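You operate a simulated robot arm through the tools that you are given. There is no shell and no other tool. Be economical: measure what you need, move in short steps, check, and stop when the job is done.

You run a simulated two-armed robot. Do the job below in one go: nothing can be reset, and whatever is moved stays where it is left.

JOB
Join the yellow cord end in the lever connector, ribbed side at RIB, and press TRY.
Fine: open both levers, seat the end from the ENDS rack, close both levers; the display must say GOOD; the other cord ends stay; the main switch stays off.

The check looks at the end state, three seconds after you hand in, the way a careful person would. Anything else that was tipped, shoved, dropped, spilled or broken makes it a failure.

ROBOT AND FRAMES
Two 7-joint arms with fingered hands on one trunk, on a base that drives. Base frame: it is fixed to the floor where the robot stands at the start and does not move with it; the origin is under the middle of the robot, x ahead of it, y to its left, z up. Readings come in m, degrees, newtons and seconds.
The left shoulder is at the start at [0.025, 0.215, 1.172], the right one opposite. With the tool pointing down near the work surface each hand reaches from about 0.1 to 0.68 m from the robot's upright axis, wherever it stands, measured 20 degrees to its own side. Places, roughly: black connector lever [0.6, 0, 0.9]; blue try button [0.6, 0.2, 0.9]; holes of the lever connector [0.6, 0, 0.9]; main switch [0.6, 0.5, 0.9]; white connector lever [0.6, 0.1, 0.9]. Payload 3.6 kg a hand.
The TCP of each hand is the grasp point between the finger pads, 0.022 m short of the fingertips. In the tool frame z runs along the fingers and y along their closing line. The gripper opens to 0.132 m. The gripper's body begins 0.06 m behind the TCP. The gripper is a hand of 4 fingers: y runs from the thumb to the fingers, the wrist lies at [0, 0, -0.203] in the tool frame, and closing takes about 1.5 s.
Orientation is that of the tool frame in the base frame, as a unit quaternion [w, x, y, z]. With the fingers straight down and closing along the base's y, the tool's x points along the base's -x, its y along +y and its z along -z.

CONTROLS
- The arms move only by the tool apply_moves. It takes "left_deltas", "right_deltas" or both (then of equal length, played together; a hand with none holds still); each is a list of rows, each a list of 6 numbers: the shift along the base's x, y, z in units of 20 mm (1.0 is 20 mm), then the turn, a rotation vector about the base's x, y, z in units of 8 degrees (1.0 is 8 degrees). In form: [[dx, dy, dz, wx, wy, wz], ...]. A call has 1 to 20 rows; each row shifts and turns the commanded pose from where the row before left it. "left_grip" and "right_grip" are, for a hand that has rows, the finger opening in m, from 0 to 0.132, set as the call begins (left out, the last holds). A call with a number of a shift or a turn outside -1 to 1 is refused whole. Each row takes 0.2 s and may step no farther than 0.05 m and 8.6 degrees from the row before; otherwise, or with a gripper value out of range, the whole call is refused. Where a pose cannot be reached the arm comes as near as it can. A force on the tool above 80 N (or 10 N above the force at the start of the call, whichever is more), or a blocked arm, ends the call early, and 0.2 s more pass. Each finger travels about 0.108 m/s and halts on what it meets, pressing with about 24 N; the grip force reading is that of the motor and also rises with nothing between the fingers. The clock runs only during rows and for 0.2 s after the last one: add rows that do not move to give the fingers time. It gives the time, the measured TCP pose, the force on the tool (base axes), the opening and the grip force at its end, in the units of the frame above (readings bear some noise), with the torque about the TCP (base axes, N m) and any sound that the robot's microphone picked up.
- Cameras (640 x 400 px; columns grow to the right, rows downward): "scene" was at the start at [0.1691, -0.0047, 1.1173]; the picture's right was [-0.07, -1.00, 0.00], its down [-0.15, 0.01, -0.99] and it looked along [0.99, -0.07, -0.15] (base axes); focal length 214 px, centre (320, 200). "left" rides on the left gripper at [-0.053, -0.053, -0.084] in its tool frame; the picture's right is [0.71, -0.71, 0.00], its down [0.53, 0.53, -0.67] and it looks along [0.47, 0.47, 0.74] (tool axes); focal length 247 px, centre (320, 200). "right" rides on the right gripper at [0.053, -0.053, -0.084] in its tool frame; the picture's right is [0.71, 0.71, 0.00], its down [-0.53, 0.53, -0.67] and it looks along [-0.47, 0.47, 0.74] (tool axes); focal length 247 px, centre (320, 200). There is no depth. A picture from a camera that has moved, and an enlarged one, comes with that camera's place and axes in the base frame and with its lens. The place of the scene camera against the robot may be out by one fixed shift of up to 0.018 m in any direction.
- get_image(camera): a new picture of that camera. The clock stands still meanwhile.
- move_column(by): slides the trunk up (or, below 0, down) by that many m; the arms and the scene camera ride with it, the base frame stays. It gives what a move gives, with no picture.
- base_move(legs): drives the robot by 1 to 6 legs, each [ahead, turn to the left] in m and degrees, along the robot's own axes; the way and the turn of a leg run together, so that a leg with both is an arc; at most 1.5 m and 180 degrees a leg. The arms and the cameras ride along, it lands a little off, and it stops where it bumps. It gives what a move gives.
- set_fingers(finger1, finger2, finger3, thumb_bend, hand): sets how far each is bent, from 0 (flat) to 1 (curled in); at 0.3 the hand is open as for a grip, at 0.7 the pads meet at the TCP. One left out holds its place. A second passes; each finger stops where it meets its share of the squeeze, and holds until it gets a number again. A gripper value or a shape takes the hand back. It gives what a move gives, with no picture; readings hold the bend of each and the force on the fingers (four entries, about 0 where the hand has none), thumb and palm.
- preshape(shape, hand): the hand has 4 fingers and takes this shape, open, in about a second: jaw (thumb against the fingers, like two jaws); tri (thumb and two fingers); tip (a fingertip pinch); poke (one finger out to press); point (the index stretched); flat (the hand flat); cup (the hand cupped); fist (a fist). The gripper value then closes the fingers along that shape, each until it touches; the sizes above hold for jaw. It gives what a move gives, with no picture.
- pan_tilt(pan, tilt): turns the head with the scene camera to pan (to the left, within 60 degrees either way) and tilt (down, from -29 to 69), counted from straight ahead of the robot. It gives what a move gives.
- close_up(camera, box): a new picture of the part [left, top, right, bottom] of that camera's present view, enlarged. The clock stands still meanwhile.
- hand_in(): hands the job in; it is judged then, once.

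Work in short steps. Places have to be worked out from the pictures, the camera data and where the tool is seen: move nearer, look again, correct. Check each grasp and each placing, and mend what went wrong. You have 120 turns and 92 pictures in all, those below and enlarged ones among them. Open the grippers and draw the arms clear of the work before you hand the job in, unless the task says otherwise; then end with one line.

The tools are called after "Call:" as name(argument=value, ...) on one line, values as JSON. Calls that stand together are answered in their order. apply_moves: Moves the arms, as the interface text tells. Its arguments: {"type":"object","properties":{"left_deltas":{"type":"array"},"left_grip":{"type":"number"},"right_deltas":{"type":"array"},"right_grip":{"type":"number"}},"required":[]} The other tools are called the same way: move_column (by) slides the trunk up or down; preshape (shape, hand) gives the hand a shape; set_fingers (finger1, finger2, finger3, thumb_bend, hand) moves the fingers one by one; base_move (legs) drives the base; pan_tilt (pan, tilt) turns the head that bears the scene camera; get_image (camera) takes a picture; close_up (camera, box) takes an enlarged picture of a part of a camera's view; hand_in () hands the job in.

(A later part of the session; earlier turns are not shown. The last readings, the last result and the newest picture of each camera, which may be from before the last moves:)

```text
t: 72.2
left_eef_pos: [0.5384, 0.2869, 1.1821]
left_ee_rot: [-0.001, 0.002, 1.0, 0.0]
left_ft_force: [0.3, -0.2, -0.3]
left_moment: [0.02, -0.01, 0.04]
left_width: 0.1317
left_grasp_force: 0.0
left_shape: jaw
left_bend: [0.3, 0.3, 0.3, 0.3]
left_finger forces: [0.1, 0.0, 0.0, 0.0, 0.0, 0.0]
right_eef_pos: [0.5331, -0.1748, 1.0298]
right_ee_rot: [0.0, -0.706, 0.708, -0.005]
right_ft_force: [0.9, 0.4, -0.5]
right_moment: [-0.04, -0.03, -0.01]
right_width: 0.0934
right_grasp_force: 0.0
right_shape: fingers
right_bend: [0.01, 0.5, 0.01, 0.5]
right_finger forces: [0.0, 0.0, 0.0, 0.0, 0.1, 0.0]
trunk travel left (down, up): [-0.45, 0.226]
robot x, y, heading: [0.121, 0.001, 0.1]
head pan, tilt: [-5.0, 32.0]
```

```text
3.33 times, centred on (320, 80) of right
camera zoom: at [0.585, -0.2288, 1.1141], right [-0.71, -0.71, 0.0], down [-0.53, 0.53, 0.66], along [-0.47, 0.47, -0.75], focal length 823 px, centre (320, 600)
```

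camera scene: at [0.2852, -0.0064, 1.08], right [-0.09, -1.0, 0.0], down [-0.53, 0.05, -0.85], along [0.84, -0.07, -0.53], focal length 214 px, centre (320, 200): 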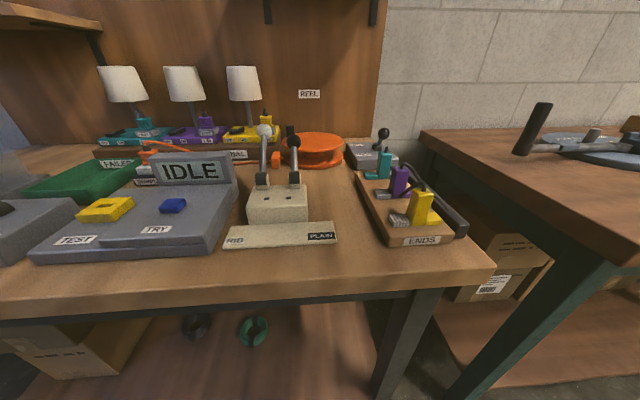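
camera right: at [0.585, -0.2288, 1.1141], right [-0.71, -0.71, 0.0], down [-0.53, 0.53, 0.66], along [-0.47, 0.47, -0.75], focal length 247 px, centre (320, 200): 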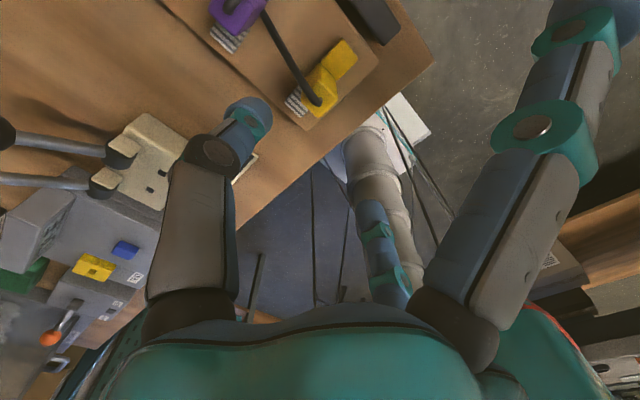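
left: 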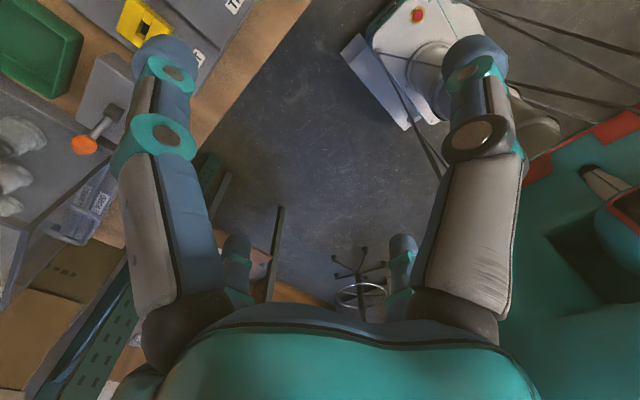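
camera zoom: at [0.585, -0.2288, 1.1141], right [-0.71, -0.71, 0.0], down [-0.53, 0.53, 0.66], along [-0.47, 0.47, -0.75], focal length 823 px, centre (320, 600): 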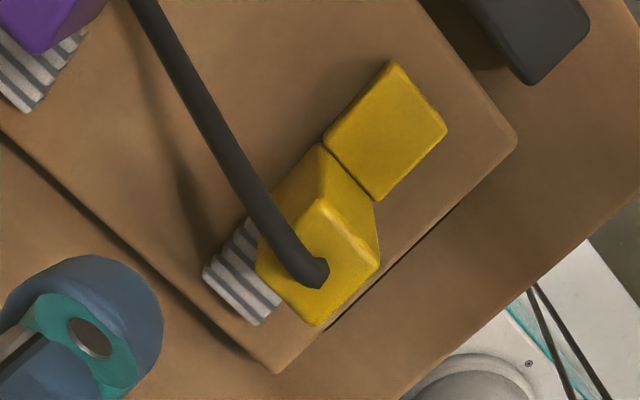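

The yellow grip is axis-aligned, ~0.020×0.022, centre ≈(0.536,−0.179), top 0.917; its cord leaves toward +x, so a y-pinch (yaw 0) is better. I rotate back and narrow the pinch.

Call:
apply_moves(right_deltas=[[0, 0, 0.3, 0, 0, -0.95], [0, 0, 0, 0, 0, -0.95], [0, 0, 0, 0, 0, -0.95], [0, 0, 0, 0, 0, -0.95], [0, 0, 0, 0, 0, -0.95], [0, 0, 0, 0, 0, -0.95], [0, 0, 0, 0, 0, -0.95], [0, 0, 0, 0, 0, -0.95], [0, 0, 0, 0, 0, -0.95], [0, 0, 0, 0, 0, -0.95], [0, 0, 0, 0, 0, -0.95], [0.1, -0.2, 0, 0, 0, -0.8], [0, 0, 0, 0, 0, 0]])

Call:
set_fingers(hand="right", finger2=0.59, thumb_bend=0.59)

Call:
get_image(camera="right")

```text
t: 75.0
left_eef_pos: [0.5382, 0.2853, 1.1833]
left_ee_rot: [0.0, 0.001, 1.0, 0.0]
left_ft_force: [-0.3, 0.8, 0.7]
left_moment: [-0.02, 0.0, 0.0]
left_width: 0.1318
left_grasp_force: 0.1
left_shape: jaw
left_bend: [0.3, 0.3, 0.3, 0.3]
left_finger forces: [0.0, 0.0, 0.0, 0.0, 0.0, 0.1]
right_eef_pos: [0.536, -0.1796, 1.0355]
right_ee_rot: [-0.003, 0.001, 1.0, -0.003]
right_ft_force: [-0.2, 0.3, 0.8]
right_moment: [0.0, -0.01, -0.01]
right_width: 0.0934
right_grasp_force: 0.1
right_shape: fingers
right_bend: [0.01, 0.5, 0.01, 0.5]
right_finger forces: [0.0, 0.1, 0.1, 0.0, 0.0, 0.0]
trunk travel left (down, up): [-0.45, 0.226]
robot x, y, heading: [0.1195, -0.0023, 0.1]
head pan, tilt: [-5.0, 32.0]
```

```text
t: 76.0
left_eef_pos: [0.5383, 0.2859, 1.1828]
left_ee_rot: [0.0, 0.001, 1.0, 0.0]
left_ft_force: [-0.4, -0.3, 0.3]
left_moment: [0.03, -0.03, 0.0]
left_width: 0.1321
left_grasp_force: 0.1
left_shape: jaw
left_bend: [0.3, 0.3, 0.3, 0.3]
left_finger forces: [0.0, 0.0, 0.0, 0.0, 0.0, 0.1]
right_eef_pos: [0.5351, -0.1787, 1.037]
right_ee_rot: [-0.002, 0.0, 1.0, -0.004]
right_ft_force: [-1.0, 0.4, 0.3]
right_moment: [0.02, 0.01, 0.01]
right_width: 0.0886
right_grasp_force: 0.0
right_shape: fingers
right_bend: [0.01, 0.59, 0.01, 0.59]
right_finger forces: [0.0, 0.0, 0.1, 0.0, 0.0, 0.0]
trunk travel left (down, up): [-0.45, 0.226]
robot x, y, heading: [0.1149, -0.0008, -0.1]
head pan, tilt: [-5.0, 32.0]
```

```text
47 pictures are left
camera right: at [0.4812, -0.2326, 1.1203], right [-0.71, 0.71, 0.0], down [0.53, 0.53, 0.66], along [0.47, 0.47, -0.75], focal length 247 px, centre (320, 200)
```

right: 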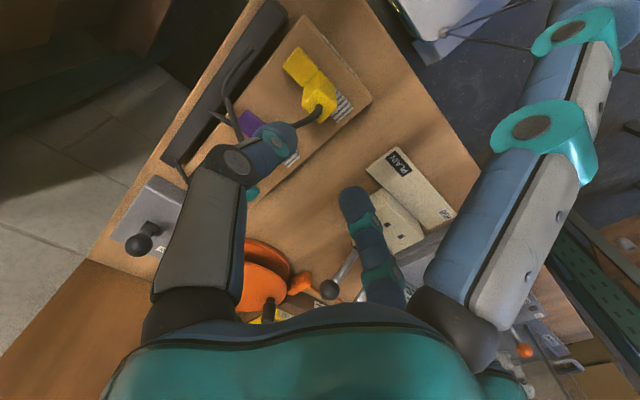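

I descend to z≈0.96 and check alignment.

Call:
apply_moves(right_deltas=[[0.05, 0, -1, 0, 0, 0], [0, 0, -1, 0, 0, 0], [0, 0, -1, 0, 0, 0], [0, 0, -0.8, 0, 0, 0], [0, 0, 0, 0, 0, 0]])

Call:
get_image(camera="right")

Call:
close_up(camera="scene", box=[340, 80, 500, 260])

```text
t: 77.2
left_eef_pos: [0.5383, 0.2866, 1.1815]
left_ee_rot: [0.0, 0.001, 1.0, 0.0]
left_ft_force: [0.8, 0.0, -0.3]
left_moment: [0.02, 0.0, 0.02]
left_width: 0.1319
left_grasp_force: 0.1
left_shape: jaw
left_bend: [0.3, 0.3, 0.3, 0.3]
left_finger forces: [0.1, 0.1, 0.0, 0.0, 0.0, 0.0]
right_eef_pos: [0.5364, -0.1791, 0.9608]
right_ee_rot: [-0.003, 0.0, 1.0, -0.004]
right_ft_force: [0.0, 0.2, -0.3]
right_moment: [0.0, -0.03, -0.01]
right_width: 0.0884
right_grasp_force: 0.0
right_shape: fingers
right_bend: [0.01, 0.59, 0.01, 0.59]
right_finger forces: [0.1, 0.0, 0.0, 0.1, 0.0, 0.0]
trunk travel left (down, up): [-0.45, 0.226]
robot x, y, heading: [0.1202, -0.0016, 0.4]
head pan, tilt: [-5.0, 32.0]
```

```text
46 pictures are left
camera right: at [0.4818, -0.2328, 1.0446], right [-0.71, 0.71, 0.0], down [0.53, 0.53, 0.66], along [0.47, 0.47, -0.75], focal length 247 px, centre (320, 200)
```

right: 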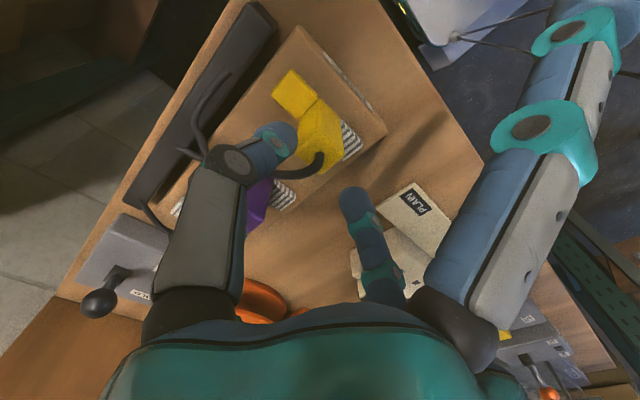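

```text
2.22 times, centred on (420, 170) of scene
camera zoom: at [0.2853, -0.0063, 1.08], right [-0.09, -1.0, 0.0], down [-0.53, 0.05, -0.85], along [0.84, -0.07, -0.53], focal length 477 px, centre (98, 267)
```

zoom: 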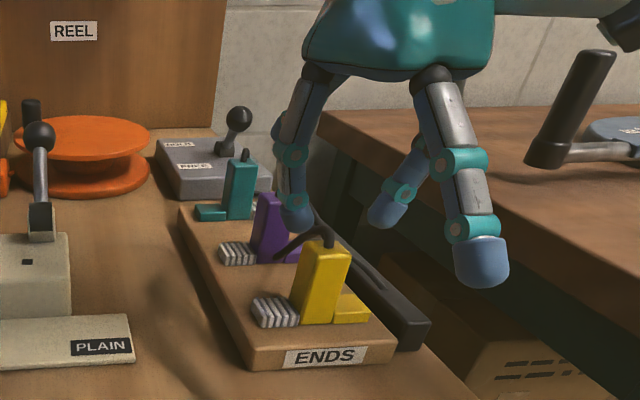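

Aligned. I descend to z≈0.903 and close the pinch on the yellow grip.

Call:
apply_moves(right_deltas=[[0, 0, -0.8, 0, 0, 0], [0, 0, -0.8, 0, 0, 0], [0, 0, -0.7, 0, 0, 0], [0, 0, -0.6, 0, 0, 0], [0, 0, 0, 0, 0, 0]])

Call:
set_fingers(hand="right", finger2=0.8, thumb_bend=0.8)

Call:
get_image(camera="right")

Call:
close_up(camera="scene", box=[340, 80, 500, 260])

```text
t: 78.4
left_eef_pos: [0.5375, 0.2871, 1.1831]
left_ee_rot: [0.0, 0.001, 1.0, 0.0]
left_ft_force: [-0.3, -0.3, -0.4]
left_moment: [0.0, 0.01, -0.01]
left_width: 0.1316
left_grasp_force: 0.0
left_shape: jaw
left_bend: [0.3, 0.3, 0.3, 0.3]
left_finger forces: [0.0, 0.0, 0.0, 0.1, 0.0, 0.1]
right_eef_pos: [0.5364, -0.1784, 0.9062]
right_ee_rot: [0.002, 0.0, 1.0, -0.002]
right_ft_force: [4.4, -1.0, 19.7]
right_moment: [0.04, -1.75, -0.13]
right_width: 0.0884
right_grasp_force: 8.8
right_shape: fingers
right_bend: [0.01, 0.59, 0.0, 0.59]
right_finger forces: [0.1, 0.1, 17.8, 0.0, 0.1, 0.0]
trunk travel left (down, up): [-0.45, 0.226]
robot x, y, heading: [0.1206, -0.0023, 0.1]
head pan, tilt: [-5.0, 32.0]
```

```text
t: 79.4
left_eef_pos: [0.5379, 0.2868, 1.183]
left_ee_rot: [0.0, 0.002, 1.0, 0.0]
left_ft_force: [-0.5, -0.1, 0.0]
left_moment: [0.02, 0.0, -0.01]
left_width: 0.1318
left_grasp_force: 0.1
left_shape: jaw
left_bend: [0.3, 0.3, 0.3, 0.3]
left_finger forces: [0.0, 0.0, 0.0, 0.1, 0.1, 0.0]
right_eef_pos: [0.5369, -0.1794, 0.9048]
right_ee_rot: [0.0, 0.001, 1.0, -0.003]
right_ft_force: [7.7, -5.2, 22.2]
right_moment: [-0.18, -2.19, 0.3]
right_width: 0.0861
right_grasp_force: 23.6
right_shape: fingers
right_bend: [0.01, 0.63, 0.0, 0.66]
right_finger forces: [0.1, 7.6, 23.2, 0.1, 16.8, 0.0]
trunk travel left (down, up): [-0.45, 0.226]
robot x, y, heading: [0.1201, 0.002, -0.3]
head pan, tilt: [-5.0, 32.0]
```

```text
44 pictures are left
camera right: at [0.4824, -0.2323, 0.9884], right [-0.71, 0.71, -0.01], down [0.53, 0.53, 0.67], along [0.47, 0.47, -0.75], focal length 247 px, centre (320, 200)
```

right: 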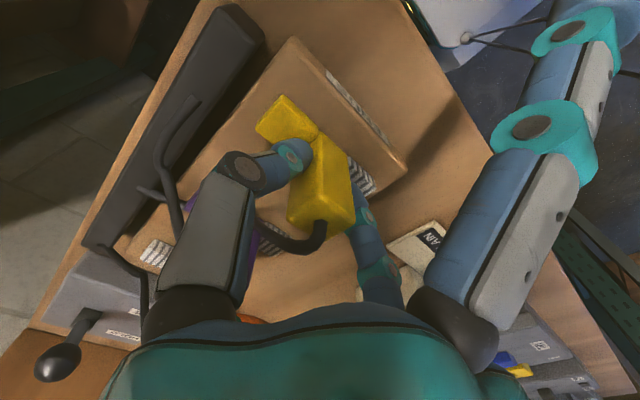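

```text
2.22 times, centred on (420, 170) of scene
camera zoom: at [0.2845, -0.0064, 1.0802], right [-0.09, -1.0, 0.0], down [-0.53, 0.05, -0.85], along [0.84, -0.07, -0.53], focal length 477 px, centre (98, 267)
```

zoom: 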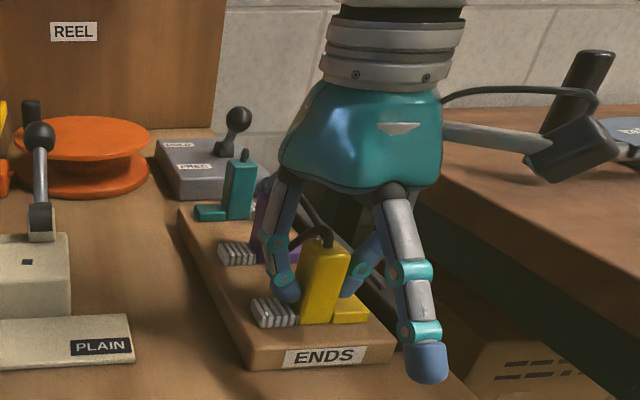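

The grip holds the yellow block; finger 3 presses on the purple top, so I lift straight up right away.

Call:
apply_moves(right_deltas=[[0, 0, 0.4, 0, 0, 0], [0, 0, 0.5, 0, 0, 0], [0, 0, 0.7, 0, 0, 0], [0, 0, 0.8, 0, 0, 0], [0, 0, 0.8, 0, 0, 0]])

Call:
get_image(camera="right")

Call:
close_up(camera="scene", box=[340, 80, 500, 260])

```text
t: 80.6
left_eef_pos: [0.5385, 0.2864, 1.183]
left_ee_rot: [0.0, 0.002, 1.0, 0.0]
left_ft_force: [-0.4, 0.8, -0.3]
left_moment: [-0.02, -0.01, -0.03]
left_width: 0.1319
left_grasp_force: 0.0
left_shape: jaw
left_bend: [0.3, 0.3, 0.3, 0.3]
left_finger forces: [0.0, 0.1, 0.1, 0.0, 0.0, 0.0]
right_eef_pos: [0.5344, -0.1794, 0.9666]
right_ee_rot: [-0.003, 0.0, 1.0, -0.003]
right_ft_force: [0.4, 0.5, -0.8]
right_moment: [0.03, -0.02, 0.01]
right_width: 0.0844
right_grasp_force: 11.5
right_shape: fingers
right_bend: [0.01, 0.59, 0.0, 0.73]
right_finger forces: [0.0, 11.7, 0.1, 0.1, 11.5, 0.0]
trunk travel left (down, up): [-0.45, 0.226]
robot x, y, heading: [0.1177, -0.0002, 0.2]
head pan, tilt: [-5.0, 32.0]
```

```text
42 pictures are left
camera right: at [0.4822, -0.2328, 1.0504], right [-0.71, 0.71, 0.0], down [0.53, 0.53, 0.66], along [0.47, 0.47, -0.75], focal length 247 px, centre (320, 200)
```

right: 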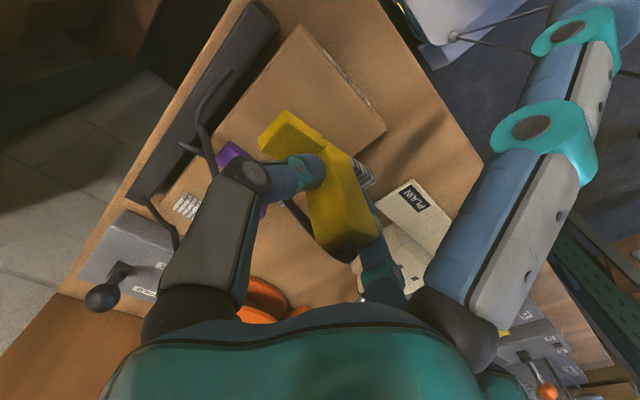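

```text
2.22 times, centred on (420, 170) of scene
camera zoom: at [0.2853, -0.0063, 1.0799], right [-0.09, -1.0, 0.0], down [-0.53, 0.05, -0.85], along [0.84, -0.07, -0.53], focal length 477 px, centre (98, 267)
```

zoom: 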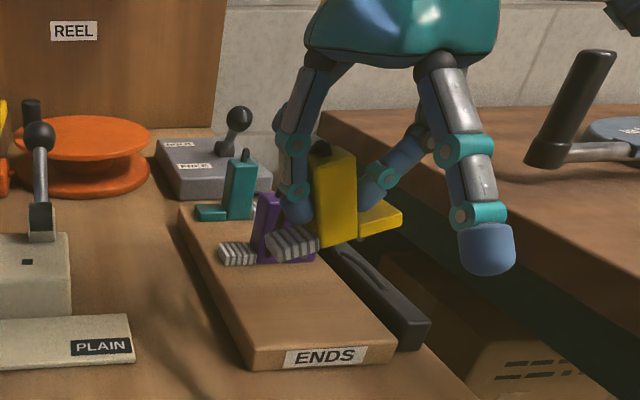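

The end is lifted but rolled roughly 10° in the grasp (plain side up). I take close-ups to measure its orientation.

Call:
close_up(camera="right", box=[230, 80, 410, 280])

Call:
close_up(camera="scene", box=[390, 100, 490, 210])

```text
2.00 times, centred on (320, 180) of right
camera zoom: at [0.4822, -0.2328, 1.0504], right [-0.71, 0.71, 0.0], down [0.53, 0.53, 0.66], along [0.47, 0.47, -0.75], focal length 494 px, centre (320, 240)
```

zoom: 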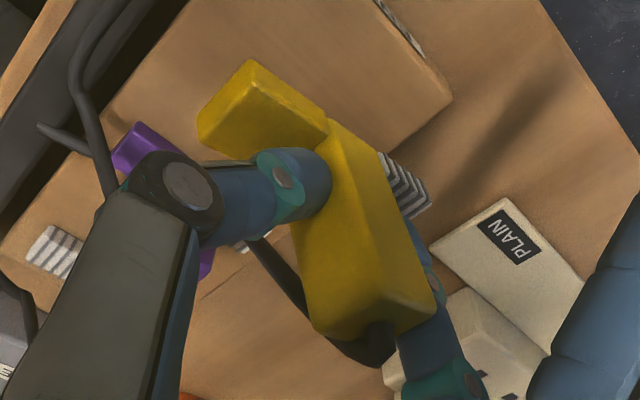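

```text
3.64 times, centred on (440, 155) of scene
camera zoom: at [0.2853, -0.0063, 1.0799], right [-0.09, -1.0, 0.0], down [-0.53, 0.05, -0.85], along [0.84, -0.07, -0.53], focal length 780 px, centre (-116, 364)
```

zoom: 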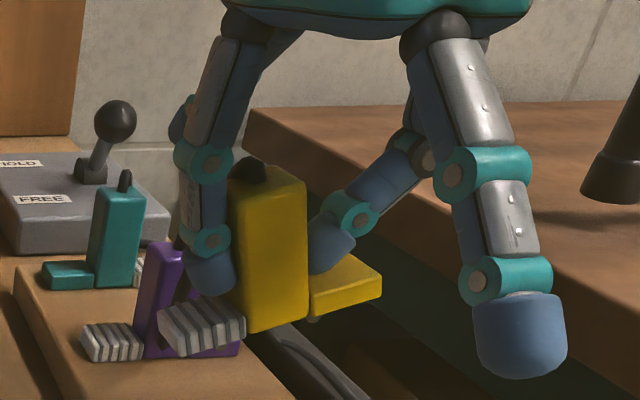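

Roll is about 12° because the thumb pushed further (0.73) than finger 2 (0.59). I back the thumb slightly while finger 2 follows, to re-centre.

Call:
set_fingers(hand="right", finger2=0.85, thumb_bend=0.69)

Call:
close_up(camera="scene", box=[390, 100, 490, 210])

```text
t: 81.6
left_eef_pos: [0.5386, 0.2871, 1.1828]
left_ee_rot: [0.0, 0.002, 1.0, 0.0]
left_ft_force: [0.0, 0.2, -0.2]
left_moment: [0.02, 0.0, -0.04]
left_width: 0.1317
left_grasp_force: 0.2
left_shape: jaw
left_bend: [0.3, 0.3, 0.3, 0.3]
left_finger forces: [0.0, 0.0, 0.0, 0.0, 0.1, 0.1]
right_eef_pos: [0.5368, -0.178, 0.9669]
right_ee_rot: [-0.003, 0.0, 1.0, -0.004]
right_ft_force: [0.1, -0.2, 0.4]
right_moment: [0.02, -0.01, 0.0]
right_width: 0.0865
right_grasp_force: 6.5
right_shape: fingers
right_bend: [0.01, 0.64, 0.0, 0.65]
right_finger forces: [0.0, 6.5, 0.0, 0.0, 6.4, 0.0]
trunk travel left (down, up): [-0.45, 0.226]
robot x, y, heading: [0.1187, -0.0004, -0.0]
head pan, tilt: [-5.0, 32.0]
```

```text
3.64 times, centred on (440, 155) of scene
camera zoom: at [0.2853, -0.0064, 1.0799], right [-0.09, -1.0, 0.0], down [-0.53, 0.05, -0.85], along [0.84, -0.07, -0.53], focal length 780 px, centre (-116, 364)
```

zoom: 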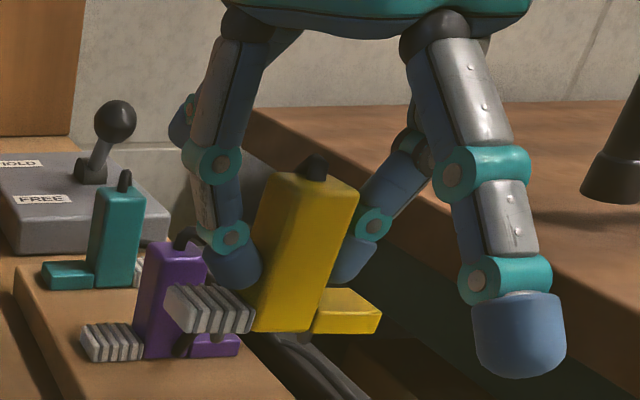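

Now symmetric (0.64/0.65) and nearly upright. I check the pose from the right camera.

Call:
close_up(camera="right", box=[250, 80, 410, 260])

```text
2.22 times, centred on (330, 170) of right
camera zoom: at [0.4824, -0.2329, 1.0505], right [-0.71, 0.71, 0.0], down [0.53, 0.53, 0.66], along [0.47, 0.47, -0.75], focal length 549 px, centre (298, 267)
```

zoom: 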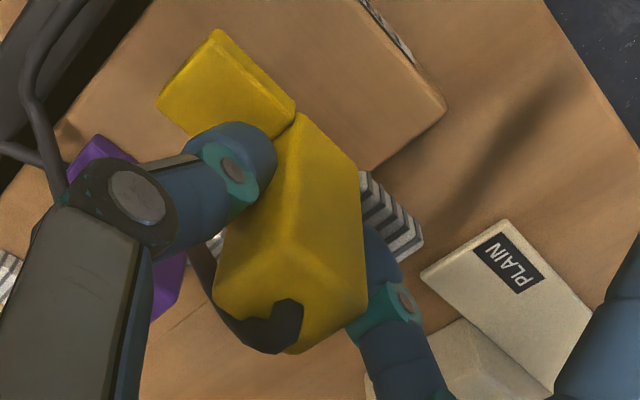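

Block centre of top ≈(0.534,−0.183), leaning ~4° in pitch and ~−3° yaw; fine. I carry it up and across to above the connector.

Call:
apply_moves(right_deltas=[[0, 0, 0.9, 0, 0, 0], [0, 0, 0.9, 0, 0, 0], [0, 0, 0.9, 0, 0, 0], [0.1, 0.8, 0.3, 0, -0.1, 0], [0.2, 0.9, 0, 0, -0.1, 0], [0.3, 0.9, 0, 0, -0.1, 0], [0.3, 0.9, 0, 0, -0.1, 0], [0.3, 0.9, 0, 0, 0, 0], [0.3, 0.9, 0, 0, 0, 0], [0.3, 0.9, 0, 0, 0, 0], [0.3, 0.9, 0, 0, 0, 0], [0.3, 0.9, 0, 0, 0, 0], [0.3, 0.9, 0, 0, 0, 0], [0.3, 0.9, 0, 0, 0, 0], [0.3, 0.9, 0, 0, 0, 0], [0, 0, 0, 0, 0, 0]])

Call:
get_image(camera="scene")

Call:
get_image(camera="right")

```text
t: 85.0
left_eef_pos: [0.54, 0.2854, 1.1831]
left_ee_rot: [0.0, 0.002, 1.0, -0.001]
left_ft_force: [-0.4, 0.9, -1.7]
left_moment: [-0.03, -0.02, 0.01]
left_width: 0.1322
left_grasp_force: 0.1
left_shape: jaw
left_bend: [0.3, 0.3, 0.3, 0.3]
left_finger forces: [0.0, 0.0, 0.0, 0.0, 0.0, 0.0]
right_eef_pos: [0.6031, 0.0338, 1.025]
right_ee_rot: [0.025, 0.0, 1.0, -0.004]
right_ft_force: [-0.3, 0.9, -0.8]
right_moment: [-0.01, 0.0, 0.01]
right_width: 0.0865
right_grasp_force: 6.3
right_shape: fingers
right_bend: [0.01, 0.64, 0.0, 0.65]
right_finger forces: [0.0, 6.5, 0.0, 0.0, 6.5, 0.0]
trunk travel left (down, up): [-0.45, 0.226]
robot x, y, heading: [0.1215, 0.0006, -0.0]
head pan, tilt: [-5.0, 32.0]
```

```text
36 pictures are left
camera scene: at [0.2854, -0.0065, 1.0799], right [-0.09, -1.0, 0.0], down [-0.53, 0.05, -0.85], along [0.84, -0.07, -0.53], focal length 214 px, centre (320, 200)
```

scene: 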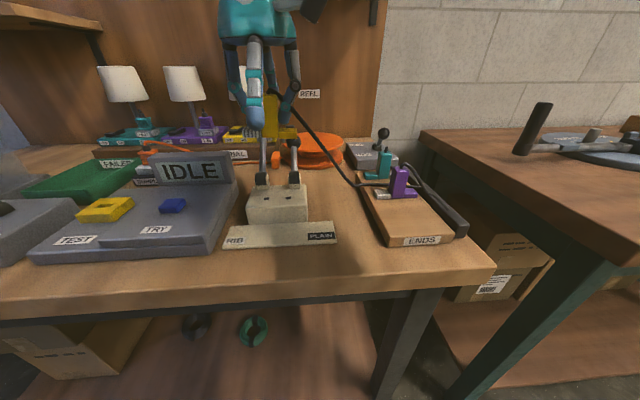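

```text
35 pictures are left
camera right: at [0.5442, -0.0188, 1.1064], right [-0.71, 0.71, -0.04], down [0.49, 0.53, 0.69], along [0.51, 0.47, -0.72], focal length 247 px, centre (320, 200)
```

right: 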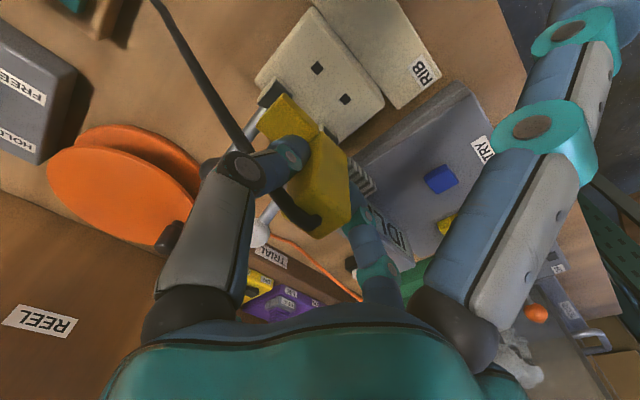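

Both holes are visible: about (0.597,0.019) and (0.599,0.055). I take close-ups to refine holes and end pose.

Call:
close_up(camera="right", box=[230, 10, 400, 250])

Call:
close_up(camera="scene", box=[215, 70, 345, 260])

```text
1.67 times, centred on (315, 130) of right
camera zoom: at [0.5442, -0.0188, 1.1064], right [-0.71, 0.71, -0.04], down [0.49, 0.53, 0.69], along [0.51, 0.47, -0.72], focal length 412 px, centre (328, 317)
```

zoom: 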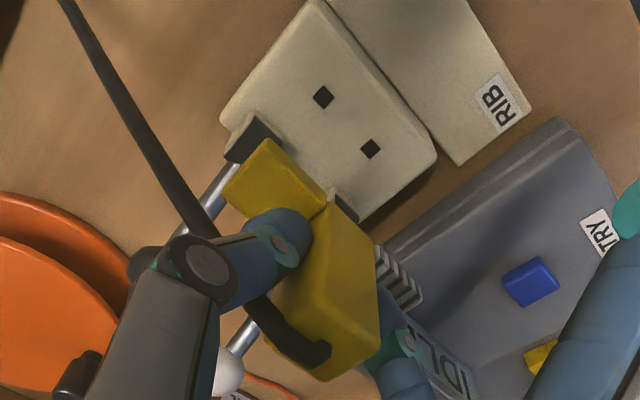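

```text
2.11 times, centred on (280, 165) of scene
camera zoom: at [0.2854, -0.0065, 1.0799], right [-0.09, -1.0, 0.0], down [-0.53, 0.05, -0.85], along [0.84, -0.07, -0.53], focal length 452 px, centre (404, 274)
```

zoom: 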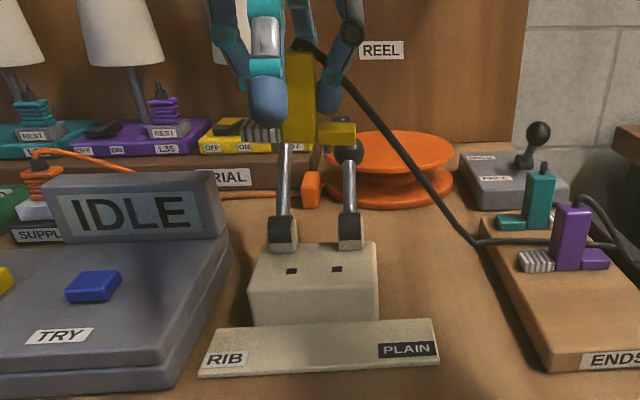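

Holes: (0.5973,0.0189) and (0.5972,0.055), centre (0.597,0.037), yaw 0. I zoom onto the end in both views to fix its offset from the TCP.

Call:
close_up(camera="right", box=[260, 80, 400, 250])

Call:
close_up(camera="scene", box=[250, 80, 330, 150])

```text
2.35 times, centred on (330, 165) of right
camera zoom: at [0.5442, -0.0188, 1.1064], right [-0.71, 0.71, -0.04], down [0.49, 0.53, 0.69], along [0.51, 0.47, -0.72], focal length 581 px, centre (296, 282)
```

zoom: 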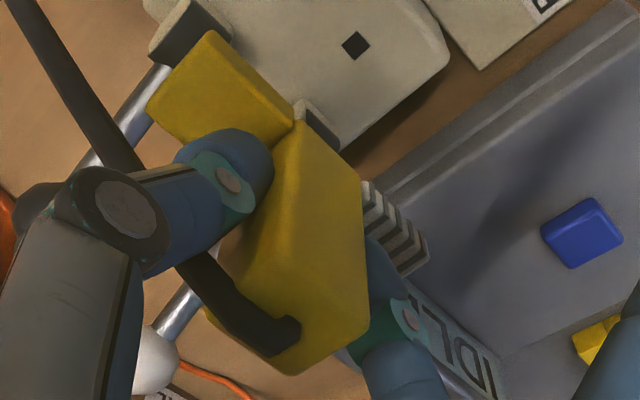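

```text
5.71 times, centred on (290, 115) of scene
camera zoom: at [0.2854, -0.0065, 1.0799], right [-0.09, -1.0, 0.0], down [-0.53, 0.05, -0.85], along [0.84, -0.07, -0.53], focal length 1226 px, centre (491, 686)
```

zoom: 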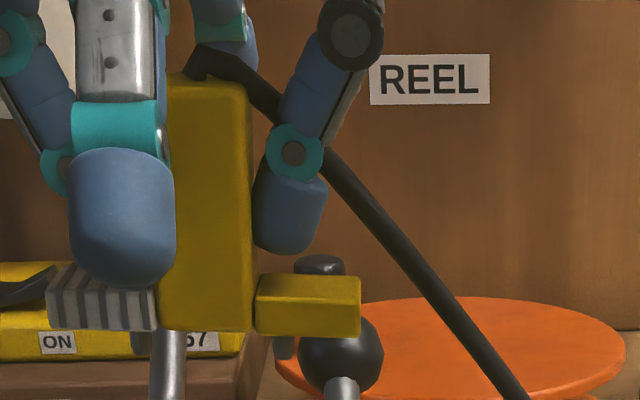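

Pins are visible under both sides; end's pin centre ≈(0.601,0.0344) with ~−3° yaw, target (0.597,0.037). I bring finger 3 to 0.3 (to pass between the levers), correct, and lower to just above the holes.

Call:
set_fingers(hand="right", finger3=0.3)

Call:
apply_moves(right_deltas=[[-0.18, 0.13, -0.5, 0, 0, 0.4], [0, 0, -1, 0, 0, 0], [0, 0, -1, 0, 0, 0], [0, 0, -1, 0, 0, 0], [0, 0, -0.6, 0, 0, 0], [0, 0, 0, 0, 0, 0]])

Call:
close_up(camera="scene", box=[230, 120, 330, 220])

Call:
get_image(camera="right")

```text
t: 86.0
left_eef_pos: [0.5386, 0.2867, 1.1831]
left_ee_rot: [0.0, 0.002, 1.0, 0.0]
left_ft_force: [-0.1, 0.0, -0.3]
left_moment: [-0.05, -0.01, 0.01]
left_width: 0.1319
left_grasp_force: 0.1
left_shape: jaw
left_bend: [0.3, 0.3, 0.3, 0.3]
left_finger forces: [0.0, 0.1, 0.0, 0.0, 0.0, 0.0]
right_eef_pos: [0.6022, 0.0344, 1.0249]
right_ee_rot: [0.025, 0.001, 1.0, -0.003]
right_ft_force: [0.7, -0.2, -0.4]
right_moment: [0.0, 0.0, -0.02]
right_width: 0.0865
right_grasp_force: 6.4
right_shape: fingers
right_bend: [0.01, 0.64, 0.3, 0.65]
right_finger forces: [0.0, 6.5, 0.1, 0.0, 6.5, 0.1]
trunk travel left (down, up): [-0.45, 0.226]
robot x, y, heading: [0.1203, 0.0025, 0.3]
head pan, tilt: [-5.0, 32.0]
```

```text
t: 87.4
left_eef_pos: [0.5393, 0.2861, 1.1835]
left_ee_rot: [0.0, 0.003, 1.0, 0.001]
left_ft_force: [0.0, 0.0, 1.0]
left_moment: [-0.01, -0.02, 0.01]
left_width: 0.132
left_grasp_force: 0.0
left_shape: jaw
left_bend: [0.3, 0.3, 0.3, 0.3]
left_finger forces: [0.0, 0.0, 0.0, 0.0, 0.0, 0.1]
right_eef_pos: [0.5986, 0.037, 0.9443]
right_ee_rot: [0.025, -0.026, 0.999, -0.003]
right_ft_force: [-0.4, 0.2, -0.2]
right_moment: [0.01, -0.02, 0.02]
right_width: 0.0868
right_grasp_force: 6.5
right_shape: fingers
right_bend: [0.01, 0.64, 0.3, 0.65]
right_finger forces: [0.1, 6.5, 0.0, 0.1, 6.5, 0.0]
trunk travel left (down, up): [-0.45, 0.226]
robot x, y, heading: [0.1177, 0.0019, 0.1]
head pan, tilt: [-5.0, 32.0]
```

```text
4.00 times, centred on (280, 170) of scene
camera zoom: at [0.2854, -0.0063, 1.0799], right [-0.09, -1.0, 0.0], down [-0.53, 0.05, -0.85], along [0.84, -0.07, -0.53], focal length 858 px, centre (480, 320)
```

zoom: 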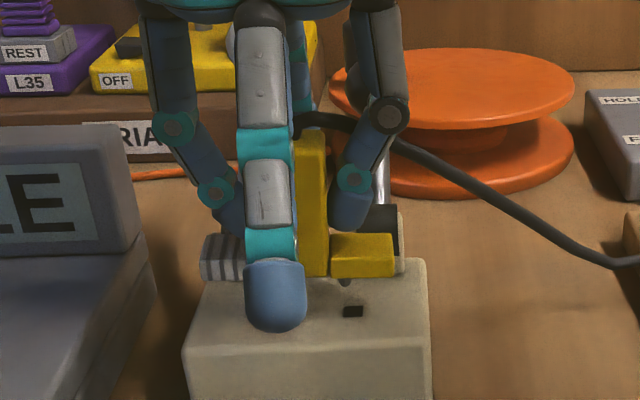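

```text
29 pictures are left
camera right: at [0.5431, -0.0191, 1.0252], right [-0.74, 0.67, -0.04], down [0.46, 0.56, 0.69], along [0.48, 0.49, -0.72], focal length 247 px, centre (320, 200)
```

right: 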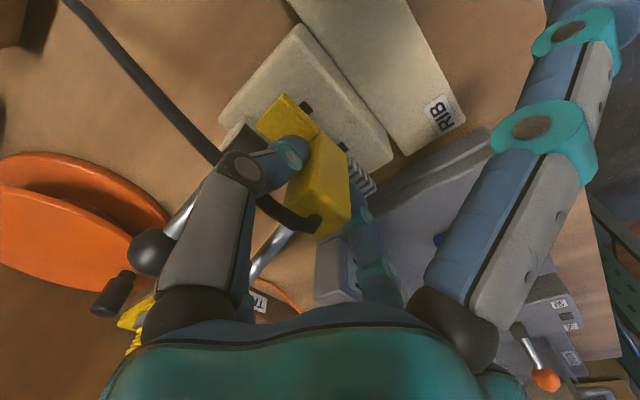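

Plain pin is ~2 mm too far left of its hole, height ≈13 mm above. I shift −2 mm in y, yaw slightly, and lower until contact.

Call:
apply_moves(right_deltas=[[0, -0.1, -0.2, 0, 0, 0.2], [0, 0, -0.25, 0, 0, 0], [0, 0, -0.25, 0, 0, 0], [0, 0, 0, 0, 0, 0]])

Call:
close_up(camera="scene", box=[240, 150, 320, 210])

```text
t: 88.4
left_eef_pos: [0.5385, 0.2867, 1.1822]
left_ee_rot: [0.0, 0.001, 1.0, 0.0]
left_ft_force: [-1.0, -0.2, -0.2]
left_moment: [-0.01, -0.02, 0.01]
left_width: 0.132
left_grasp_force: 0.1
left_shape: jaw
left_bend: [0.3, 0.3, 0.3, 0.3]
left_finger forces: [0.0, 0.0, 0.0, 0.0, 0.0, 0.0]
right_eef_pos: [0.5988, 0.0362, 0.9301]
right_ee_rot: [0.025, -0.04, 0.999, -0.002]
right_ft_force: [-0.3, 0.3, -1.0]
right_moment: [0.01, 0.01, 0.0]
right_width: 0.0867
right_grasp_force: 6.8
right_shape: fingers
right_bend: [0.01, 0.64, 0.3, 0.65]
right_finger forces: [0.0, 6.5, 0.0, 0.0, 6.5, 0.0]
trunk travel left (down, up): [-0.45, 0.226]
robot x, y, heading: [0.1171, -0.0006, 0.1]
head pan, tilt: [-5.0, 32.0]
```

```text
6.67 times, centred on (280, 180) of scene
camera zoom: at [0.2854, -0.0063, 1.0799], right [-0.09, -1.0, 0.0], down [-0.53, 0.05, -0.85], along [0.84, -0.07, -0.53], focal length 1430 px, centre (587, 333)
```

zoom: 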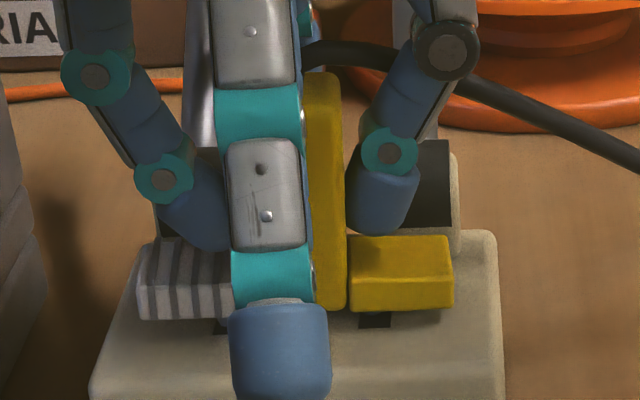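

Good alignment in y. I lower slowly to seat it, watching force.

Call:
apply_moves(right_deltas=[[0, 0.03, -0.15, 0, 0, 0], [0, 0, -0.15, 0, 0, 0], [0, 0, -0.1, 0, 0, 0], [0, 0, 0, 0, 0, 0]])

Call:
close_up(camera="scene", box=[240, 150, 320, 210])

```text
t: 89.4
left_eef_pos: [0.5375, 0.2866, 1.1833]
left_ee_rot: [0.0, 0.002, 1.0, 0.0]
left_ft_force: [-0.4, 0.1, 0.0]
left_moment: [0.02, 0.0, 0.0]
left_width: 0.132
left_grasp_force: 0.0
left_shape: jaw
left_bend: [0.3, 0.3, 0.3, 0.3]
left_finger forces: [0.0, 0.0, 0.1, 0.0, 0.1, 0.0]
right_eef_pos: [0.598, 0.036, 0.9223]
right_ee_rot: [0.026, -0.042, 0.999, -0.002]
right_ft_force: [-3.9, 0.6, 4.6]
right_moment: [0.03, 0.03, -0.08]
right_width: 0.0864
right_grasp_force: 6.8
right_shape: fingers
right_bend: [0.01, 0.64, 0.3, 0.65]
right_finger forces: [0.0, 8.4, 0.0, 0.0, 7.0, 0.0]
trunk travel left (down, up): [-0.45, 0.226]
robot x, y, heading: [0.1214, -0.0027, 0.1]
head pan, tilt: [-5.0, 32.0]
```

```text
6.67 times, centred on (280, 180) of scene
camera zoom: at [0.2848, -0.0062, 1.0801], right [-0.09, -1.0, 0.0], down [-0.53, 0.05, -0.85], along [0.84, -0.07, -0.53], focal length 1430 px, centre (587, 333)
```

zoom: 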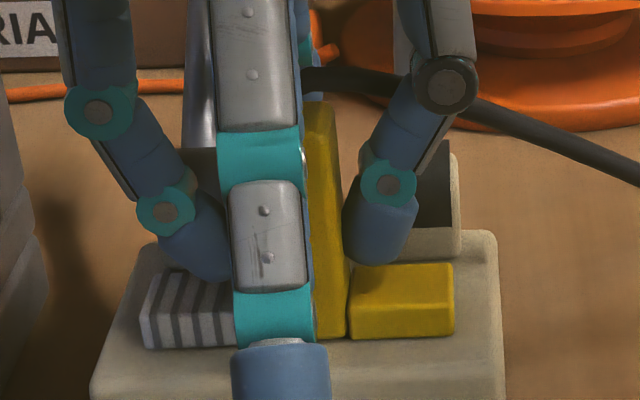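

Contact with −x reaction; the end went down with the hand, so the pins are entering. I ease −1 mm in x and press a little further.

Call:
apply_moves(right_deltas=[[-0.05, 0, -0.1, 0, 0, 0], [-0.05, 0, -0.1, 0, 0, 0], [0, 0, -0.1, 0, 0, 0], [0, 0, 0, 0, 0, 0]])

Call:
close_up(camera="right", box=[220, 60, 420, 260])

```text
t: 90.4
left_eef_pos: [0.539, 0.2877, 1.183]
left_ee_rot: [0.0, 0.002, 1.0, 0.0]
left_ft_force: [0.1, -0.1, -0.2]
left_moment: [0.03, 0.0, -0.01]
left_width: 0.1318
left_grasp_force: 0.1
left_shape: jaw
left_bend: [0.3, 0.3, 0.3, 0.3]
left_finger forces: [0.0, 0.0, 0.0, 0.1, 0.0, 0.0]
right_eef_pos: [0.5965, 0.0367, 0.9161]
right_ee_rot: [0.027, -0.041, 0.999, -0.002]
right_ft_force: [3.4, 3.8, 13.3]
right_moment: [0.13, -0.05, -0.08]
right_width: 0.0861
right_grasp_force: 9.7
right_shape: fingers
right_bend: [0.01, 0.63, 0.3, 0.65]
right_finger forces: [0.0, 11.3, 0.0, 0.0, 7.6, 0.1]
trunk travel left (down, up): [-0.45, 0.226]
robot x, y, heading: [0.123, 0.0004, -0.0]
head pan, tilt: [-5.0, 32.0]
```

```text
2.00 times, centred on (320, 160) of right
camera zoom: at [0.5425, -0.0217, 0.9976], right [-0.76, 0.65, -0.04], down [0.45, 0.57, 0.69], along [0.47, 0.51, -0.72], focal length 494 px, centre (320, 280)
```

zoom: 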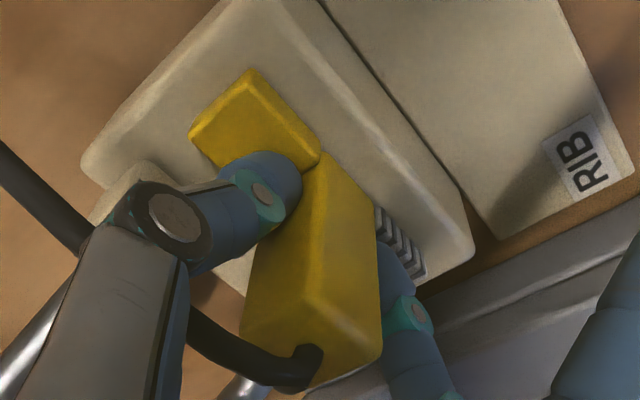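

It appears flush on the connector. I release by opening finger 2 and thumb a bit, and look.

Call:
set_fingers(hand="right", finger2=0.56, thumb_bend=0.56)

Call:
apply_moves(right_deltas=[[0, 0, 0.5, 0, 0, 0], [0, 0, 0.8, 0, 0, 0], [0, 0, 1, 0, 0, 0], [0, 0, 1, 0, 0, 0], [-0.5, -0.3, 1, 0, 0, 0], [-0.8, -0.5, 0.5, 0, 0, 0], [-0.8, -0.5, 0.5, 0, 0, 0]])

Call:
close_up(camera="scene", box=[230, 120, 330, 220])

Call:
get_image(camera="right")

```text
t: 91.4
left_eef_pos: [0.5376, 0.2866, 1.1834]
left_ee_rot: [0.0, 0.002, 1.0, 0.0]
left_ft_force: [0.2, 0.4, 1.1]
left_moment: [0.0, 0.01, -0.02]
left_width: 0.1316
left_grasp_force: 0.0
left_shape: jaw
left_bend: [0.3, 0.3, 0.3, 0.3]
left_finger forces: [0.0, 0.0, 0.1, 0.1, 0.1, 0.0]
right_eef_pos: [0.5955, 0.0359, 0.9177]
right_ee_rot: [0.026, -0.04, 0.999, -0.003]
right_ft_force: [1.2, 1.3, 19.2]
right_moment: [-0.13, 0.01, -0.01]
right_width: 0.0871
right_grasp_force: 9.2
right_shape: fingers
right_bend: [0.01, 0.61, 0.3, 0.6]
right_finger forces: [0.1, 7.0, 0.0, 0.0, 11.4, 0.0]
trunk travel left (down, up): [-0.45, 0.226]
robot x, y, heading: [0.1198, -0.0002, 0.2]
head pan, tilt: [-5.0, 32.0]
```

```text
t: 93.0
left_eef_pos: [0.5389, 0.2865, 1.182]
left_ee_rot: [0.0, 0.001, 1.0, 0.0]
left_ft_force: [0.3, 0.9, 0.0]
left_moment: [-0.03, -0.01, -0.01]
left_width: 0.1317
left_grasp_force: 0.0
left_shape: jaw
left_bend: [0.3, 0.3, 0.3, 0.3]
left_finger forces: [0.1, 0.0, 0.0, 0.1, 0.0, 0.0]
right_eef_pos: [0.5547, 0.0087, 1.0223]
right_ee_rot: [0.025, -0.042, 0.999, -0.002]
right_ft_force: [-0.2, -1.0, -0.6]
right_moment: [0.0, 0.04, -0.01]
right_width: 0.0899
right_grasp_force: 0.1
right_shape: fingers
right_bend: [0.01, 0.56, 0.3, 0.56]
right_finger forces: [0.0, 0.0, 0.0, 0.0, 0.0, 0.0]
trunk travel left (down, up): [-0.45, 0.226]
robot x, y, heading: [0.1225, -0.001, 0.2]
head pan, tilt: [-5.0, 32.0]
```

```text
4.00 times, centred on (280, 170) of scene
camera zoom: at [0.2851, -0.0066, 1.08], right [-0.09, -1.0, 0.0], down [-0.53, 0.05, -0.85], along [0.84, -0.07, -0.53], focal length 858 px, centre (480, 320)
```

zoom: 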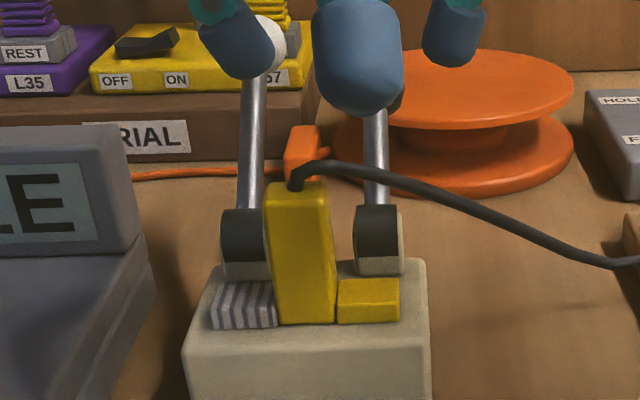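

```text
24 pictures are left
camera right: at [0.5004, -0.0491, 1.1035], right [-0.76, 0.65, -0.04], down [0.45, 0.57, 0.69], along [0.47, 0.51, -0.72], focal length 247 px, centre (320, 200)
```

right: 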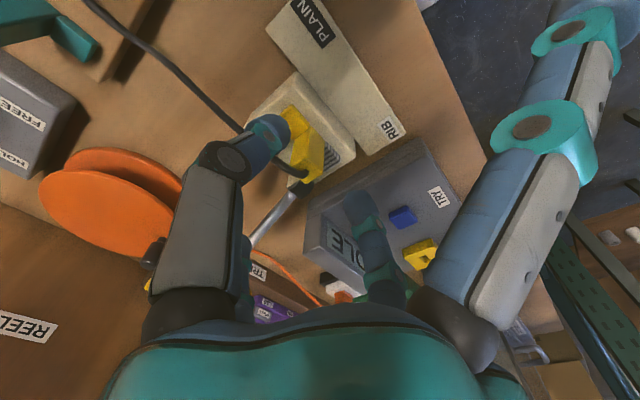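

The end is seated flush, ribbed side at RIB. Next the levers: I pitch the right hand ~−16° for reach, and place it in front of the black knob for a look.

Call:
set_fingers(hand="right", finger3=0.1, finger2=0.56, thumb_bend=0.56)

Call:
apply_moves(right_deltas=[[0, 0, 0.5, 0, -0.5, -0.3], [0.5, 0, 0.5, 0, -0.5, -0.3], [0.8, 0, 0, 0, -0.5, 0], [0.8, 0, 0, 0, -0.5, 0], [0.8, 0, 0, 0, 0, 0], [0.8, 0, 0, 0, 0, 0], [0, 0, 0, 0, 0, 0]])

Call:
get_image(camera="right")

Call:
close_up(camera="scene", box=[215, 70, 345, 220])

```text
t: 94.0
left_eef_pos: [0.5381, 0.2869, 1.1829]
left_ee_rot: [-0.001, 0.001, 1.0, 0.0]
left_ft_force: [-1.1, 0.5, 0.6]
left_moment: [0.01, -0.03, 0.0]
left_width: 0.1318
left_grasp_force: 0.1
left_shape: jaw
left_bend: [0.3, 0.3, 0.3, 0.3]
left_finger forces: [0.0, 0.0, 0.0, 0.1, 0.0, 0.0]
right_eef_pos: [0.5548, 0.0089, 1.0221]
right_ee_rot: [0.025, -0.041, 0.999, -0.002]
right_ft_force: [0.4, 0.4, 0.5]
right_moment: [0.03, 0.01, 0.01]
right_width: 0.0897
right_grasp_force: 0.1
right_shape: fingers
right_bend: [0.01, 0.56, 0.1, 0.56]
right_finger forces: [0.0, 0.1, 0.1, 0.1, 0.1, 0.1]
trunk travel left (down, up): [-0.45, 0.226]
robot x, y, heading: [0.1213, 0.004, -0.2]
head pan, tilt: [-5.0, 32.0]
```

```text
t: 95.6
left_eef_pos: [0.5385, 0.2862, 1.1821]
left_ee_rot: [-0.001, 0.002, 1.0, 0.0]
left_ft_force: [0.0, 0.7, -1.3]
left_moment: [-0.02, 0.02, 0.02]
left_width: 0.132
left_grasp_force: 0.1
left_shape: jaw
left_bend: [0.3, 0.3, 0.3, 0.3]
left_finger forces: [0.0, 0.0, 0.0, 0.1, 0.1, 0.0]
right_eef_pos: [0.6292, 0.0105, 1.0425]
right_ee_rot: [0.164, 0.001, 0.986, -0.007]
right_ft_force: [-0.7, 0.7, -0.7]
right_moment: [-0.01, -0.06, 0.04]
right_width: 0.0898
right_grasp_force: 0.1
right_shape: fingers
right_bend: [0.01, 0.56, 0.1, 0.56]
right_finger forces: [0.0, 0.0, 0.0, 0.1, 0.0, 0.0]
trunk travel left (down, up): [-0.45, 0.226]
robot x, y, heading: [0.1149, -0.0044, 0.0]
head pan, tilt: [-5.0, 32.0]
```

```text
23 pictures are left
camera right: at [0.5501, -0.0427, 1.1049], right [-0.67, 0.71, -0.24], down [0.28, 0.53, 0.8], along [0.69, 0.46, -0.56], focal length 247 px, centre (320, 200)
```

right: 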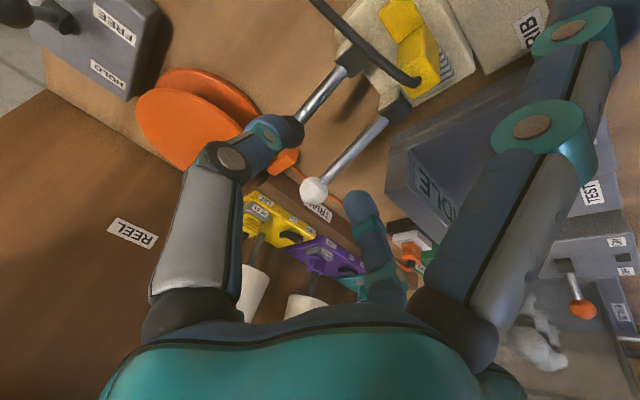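

```text
2.67 times, centred on (280, 145) of scene
camera zoom: at [0.2854, -0.0064, 1.0799], right [-0.09, -1.0, 0.0], down [-0.53, 0.05, -0.85], along [0.84, -0.07, -0.53], focal length 572 px, centre (427, 347)
```

zoom: 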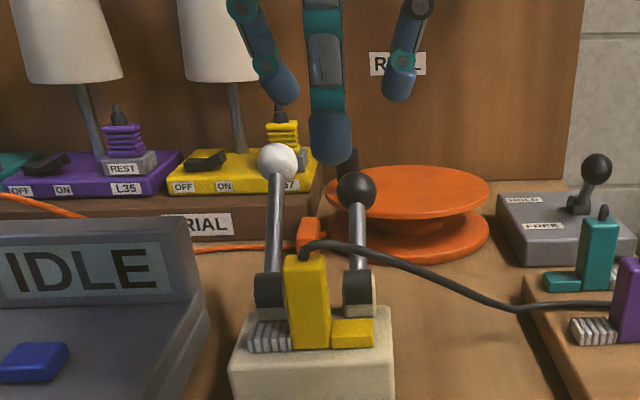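

Both levers rest at ≈145°: black knob ≈(0.702,0.007,0.944), white ≈(0.727,0.065,0.958). I hook finger 3 behind at 0.5 and lower onto the black knob along the pitched finger axis.

Call:
set_fingers(hand="right", finger3=0.48, finger2=0.57, thumb_bend=0.57)

Call:
apply_moves(right_deltas=[[0.8, -0.1, -0.3, 0, 0, 0], [0.8, -0.1, -0.3, 0, 0, 0], [0.7, 0, -0.3, 0, 0, 0], [0.3, 0, -0.86, 0, 0, 0], [0.3, 0, -0.86, 0, 0, 0], [0.3, 0, -0.86, 0, 0, 0], [0.3, 0, -0.86, 0, 0, 0], [0.25, 0, -0.75, 0, 0, 0], [0, 0, 0, 0, 0, 0]])

Call:
get_image(camera="right")

```text
t: 96.6
left_eef_pos: [0.5391, 0.2858, 1.1827]
left_ee_rot: [0.0, 0.002, 1.0, 0.0]
left_ft_force: [0.4, 0.4, 0.1]
left_moment: [0.03, -0.04, 0.01]
left_width: 0.1318
left_grasp_force: 0.0
left_shape: jaw
left_bend: [0.3, 0.3, 0.3, 0.3]
left_finger forces: [0.1, 0.0, 0.1, 0.0, 0.0, 0.0]
right_eef_pos: [0.6286, 0.0114, 1.0431]
right_ee_rot: [0.165, 0.001, 0.986, -0.006]
right_ft_force: [0.6, 0.4, 0.0]
right_moment: [0.02, 0.01, 0.0]
right_width: 0.09
right_grasp_force: 0.2
right_shape: fingers
right_bend: [0.01, 0.56, 0.48, 0.56]
right_finger forces: [0.0, 0.0, 0.0, 0.0, 0.0, 0.0]
trunk travel left (down, up): [-0.45, 0.226]
robot x, y, heading: [0.1182, 0.0003, 0.2]
head pan, tilt: [-5.0, 32.0]
```

```text
t: 98.6
left_eef_pos: [0.5388, 0.2867, 1.184]
left_ee_rot: [0.0, 0.002, 1.0, 0.0]
left_ft_force: [-0.3, -0.6, 0.7]
left_moment: [-0.02, 0.03, -0.01]
left_width: 0.1318
left_grasp_force: 0.1
left_shape: jaw
left_bend: [0.3, 0.3, 0.3, 0.3]
left_finger forces: [0.1, 0.0, 0.1, 0.1, 0.0, 0.0]
right_eef_pos: [0.7022, 0.0071, 0.94]
right_ee_rot: [0.164, 0.001, 0.986, -0.006]
right_ft_force: [-1.0, 0.5, 0.1]
right_moment: [-0.03, 0.01, 0.02]
right_width: 0.0901
right_grasp_force: 0.1
right_shape: fingers
right_bend: [0.01, 0.56, 0.48, 0.56]
right_finger forces: [0.0, 0.0, 0.1, 0.0, 0.0, 0.0]
trunk travel left (down, up): [-0.45, 0.226]
robot x, y, heading: [0.1203, -0.002, 0.1]
head pan, tilt: [-5.0, 32.0]
```

```text
21 pictures are left
camera right: at [0.624, -0.0463, 1.0025], right [-0.67, 0.71, -0.24], down [0.28, 0.53, 0.8], along [0.69, 0.46, -0.56], focal length 247 px, centre (320, 200)
```

right: 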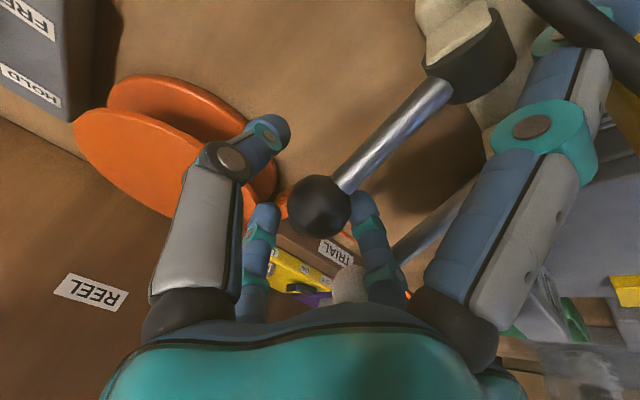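

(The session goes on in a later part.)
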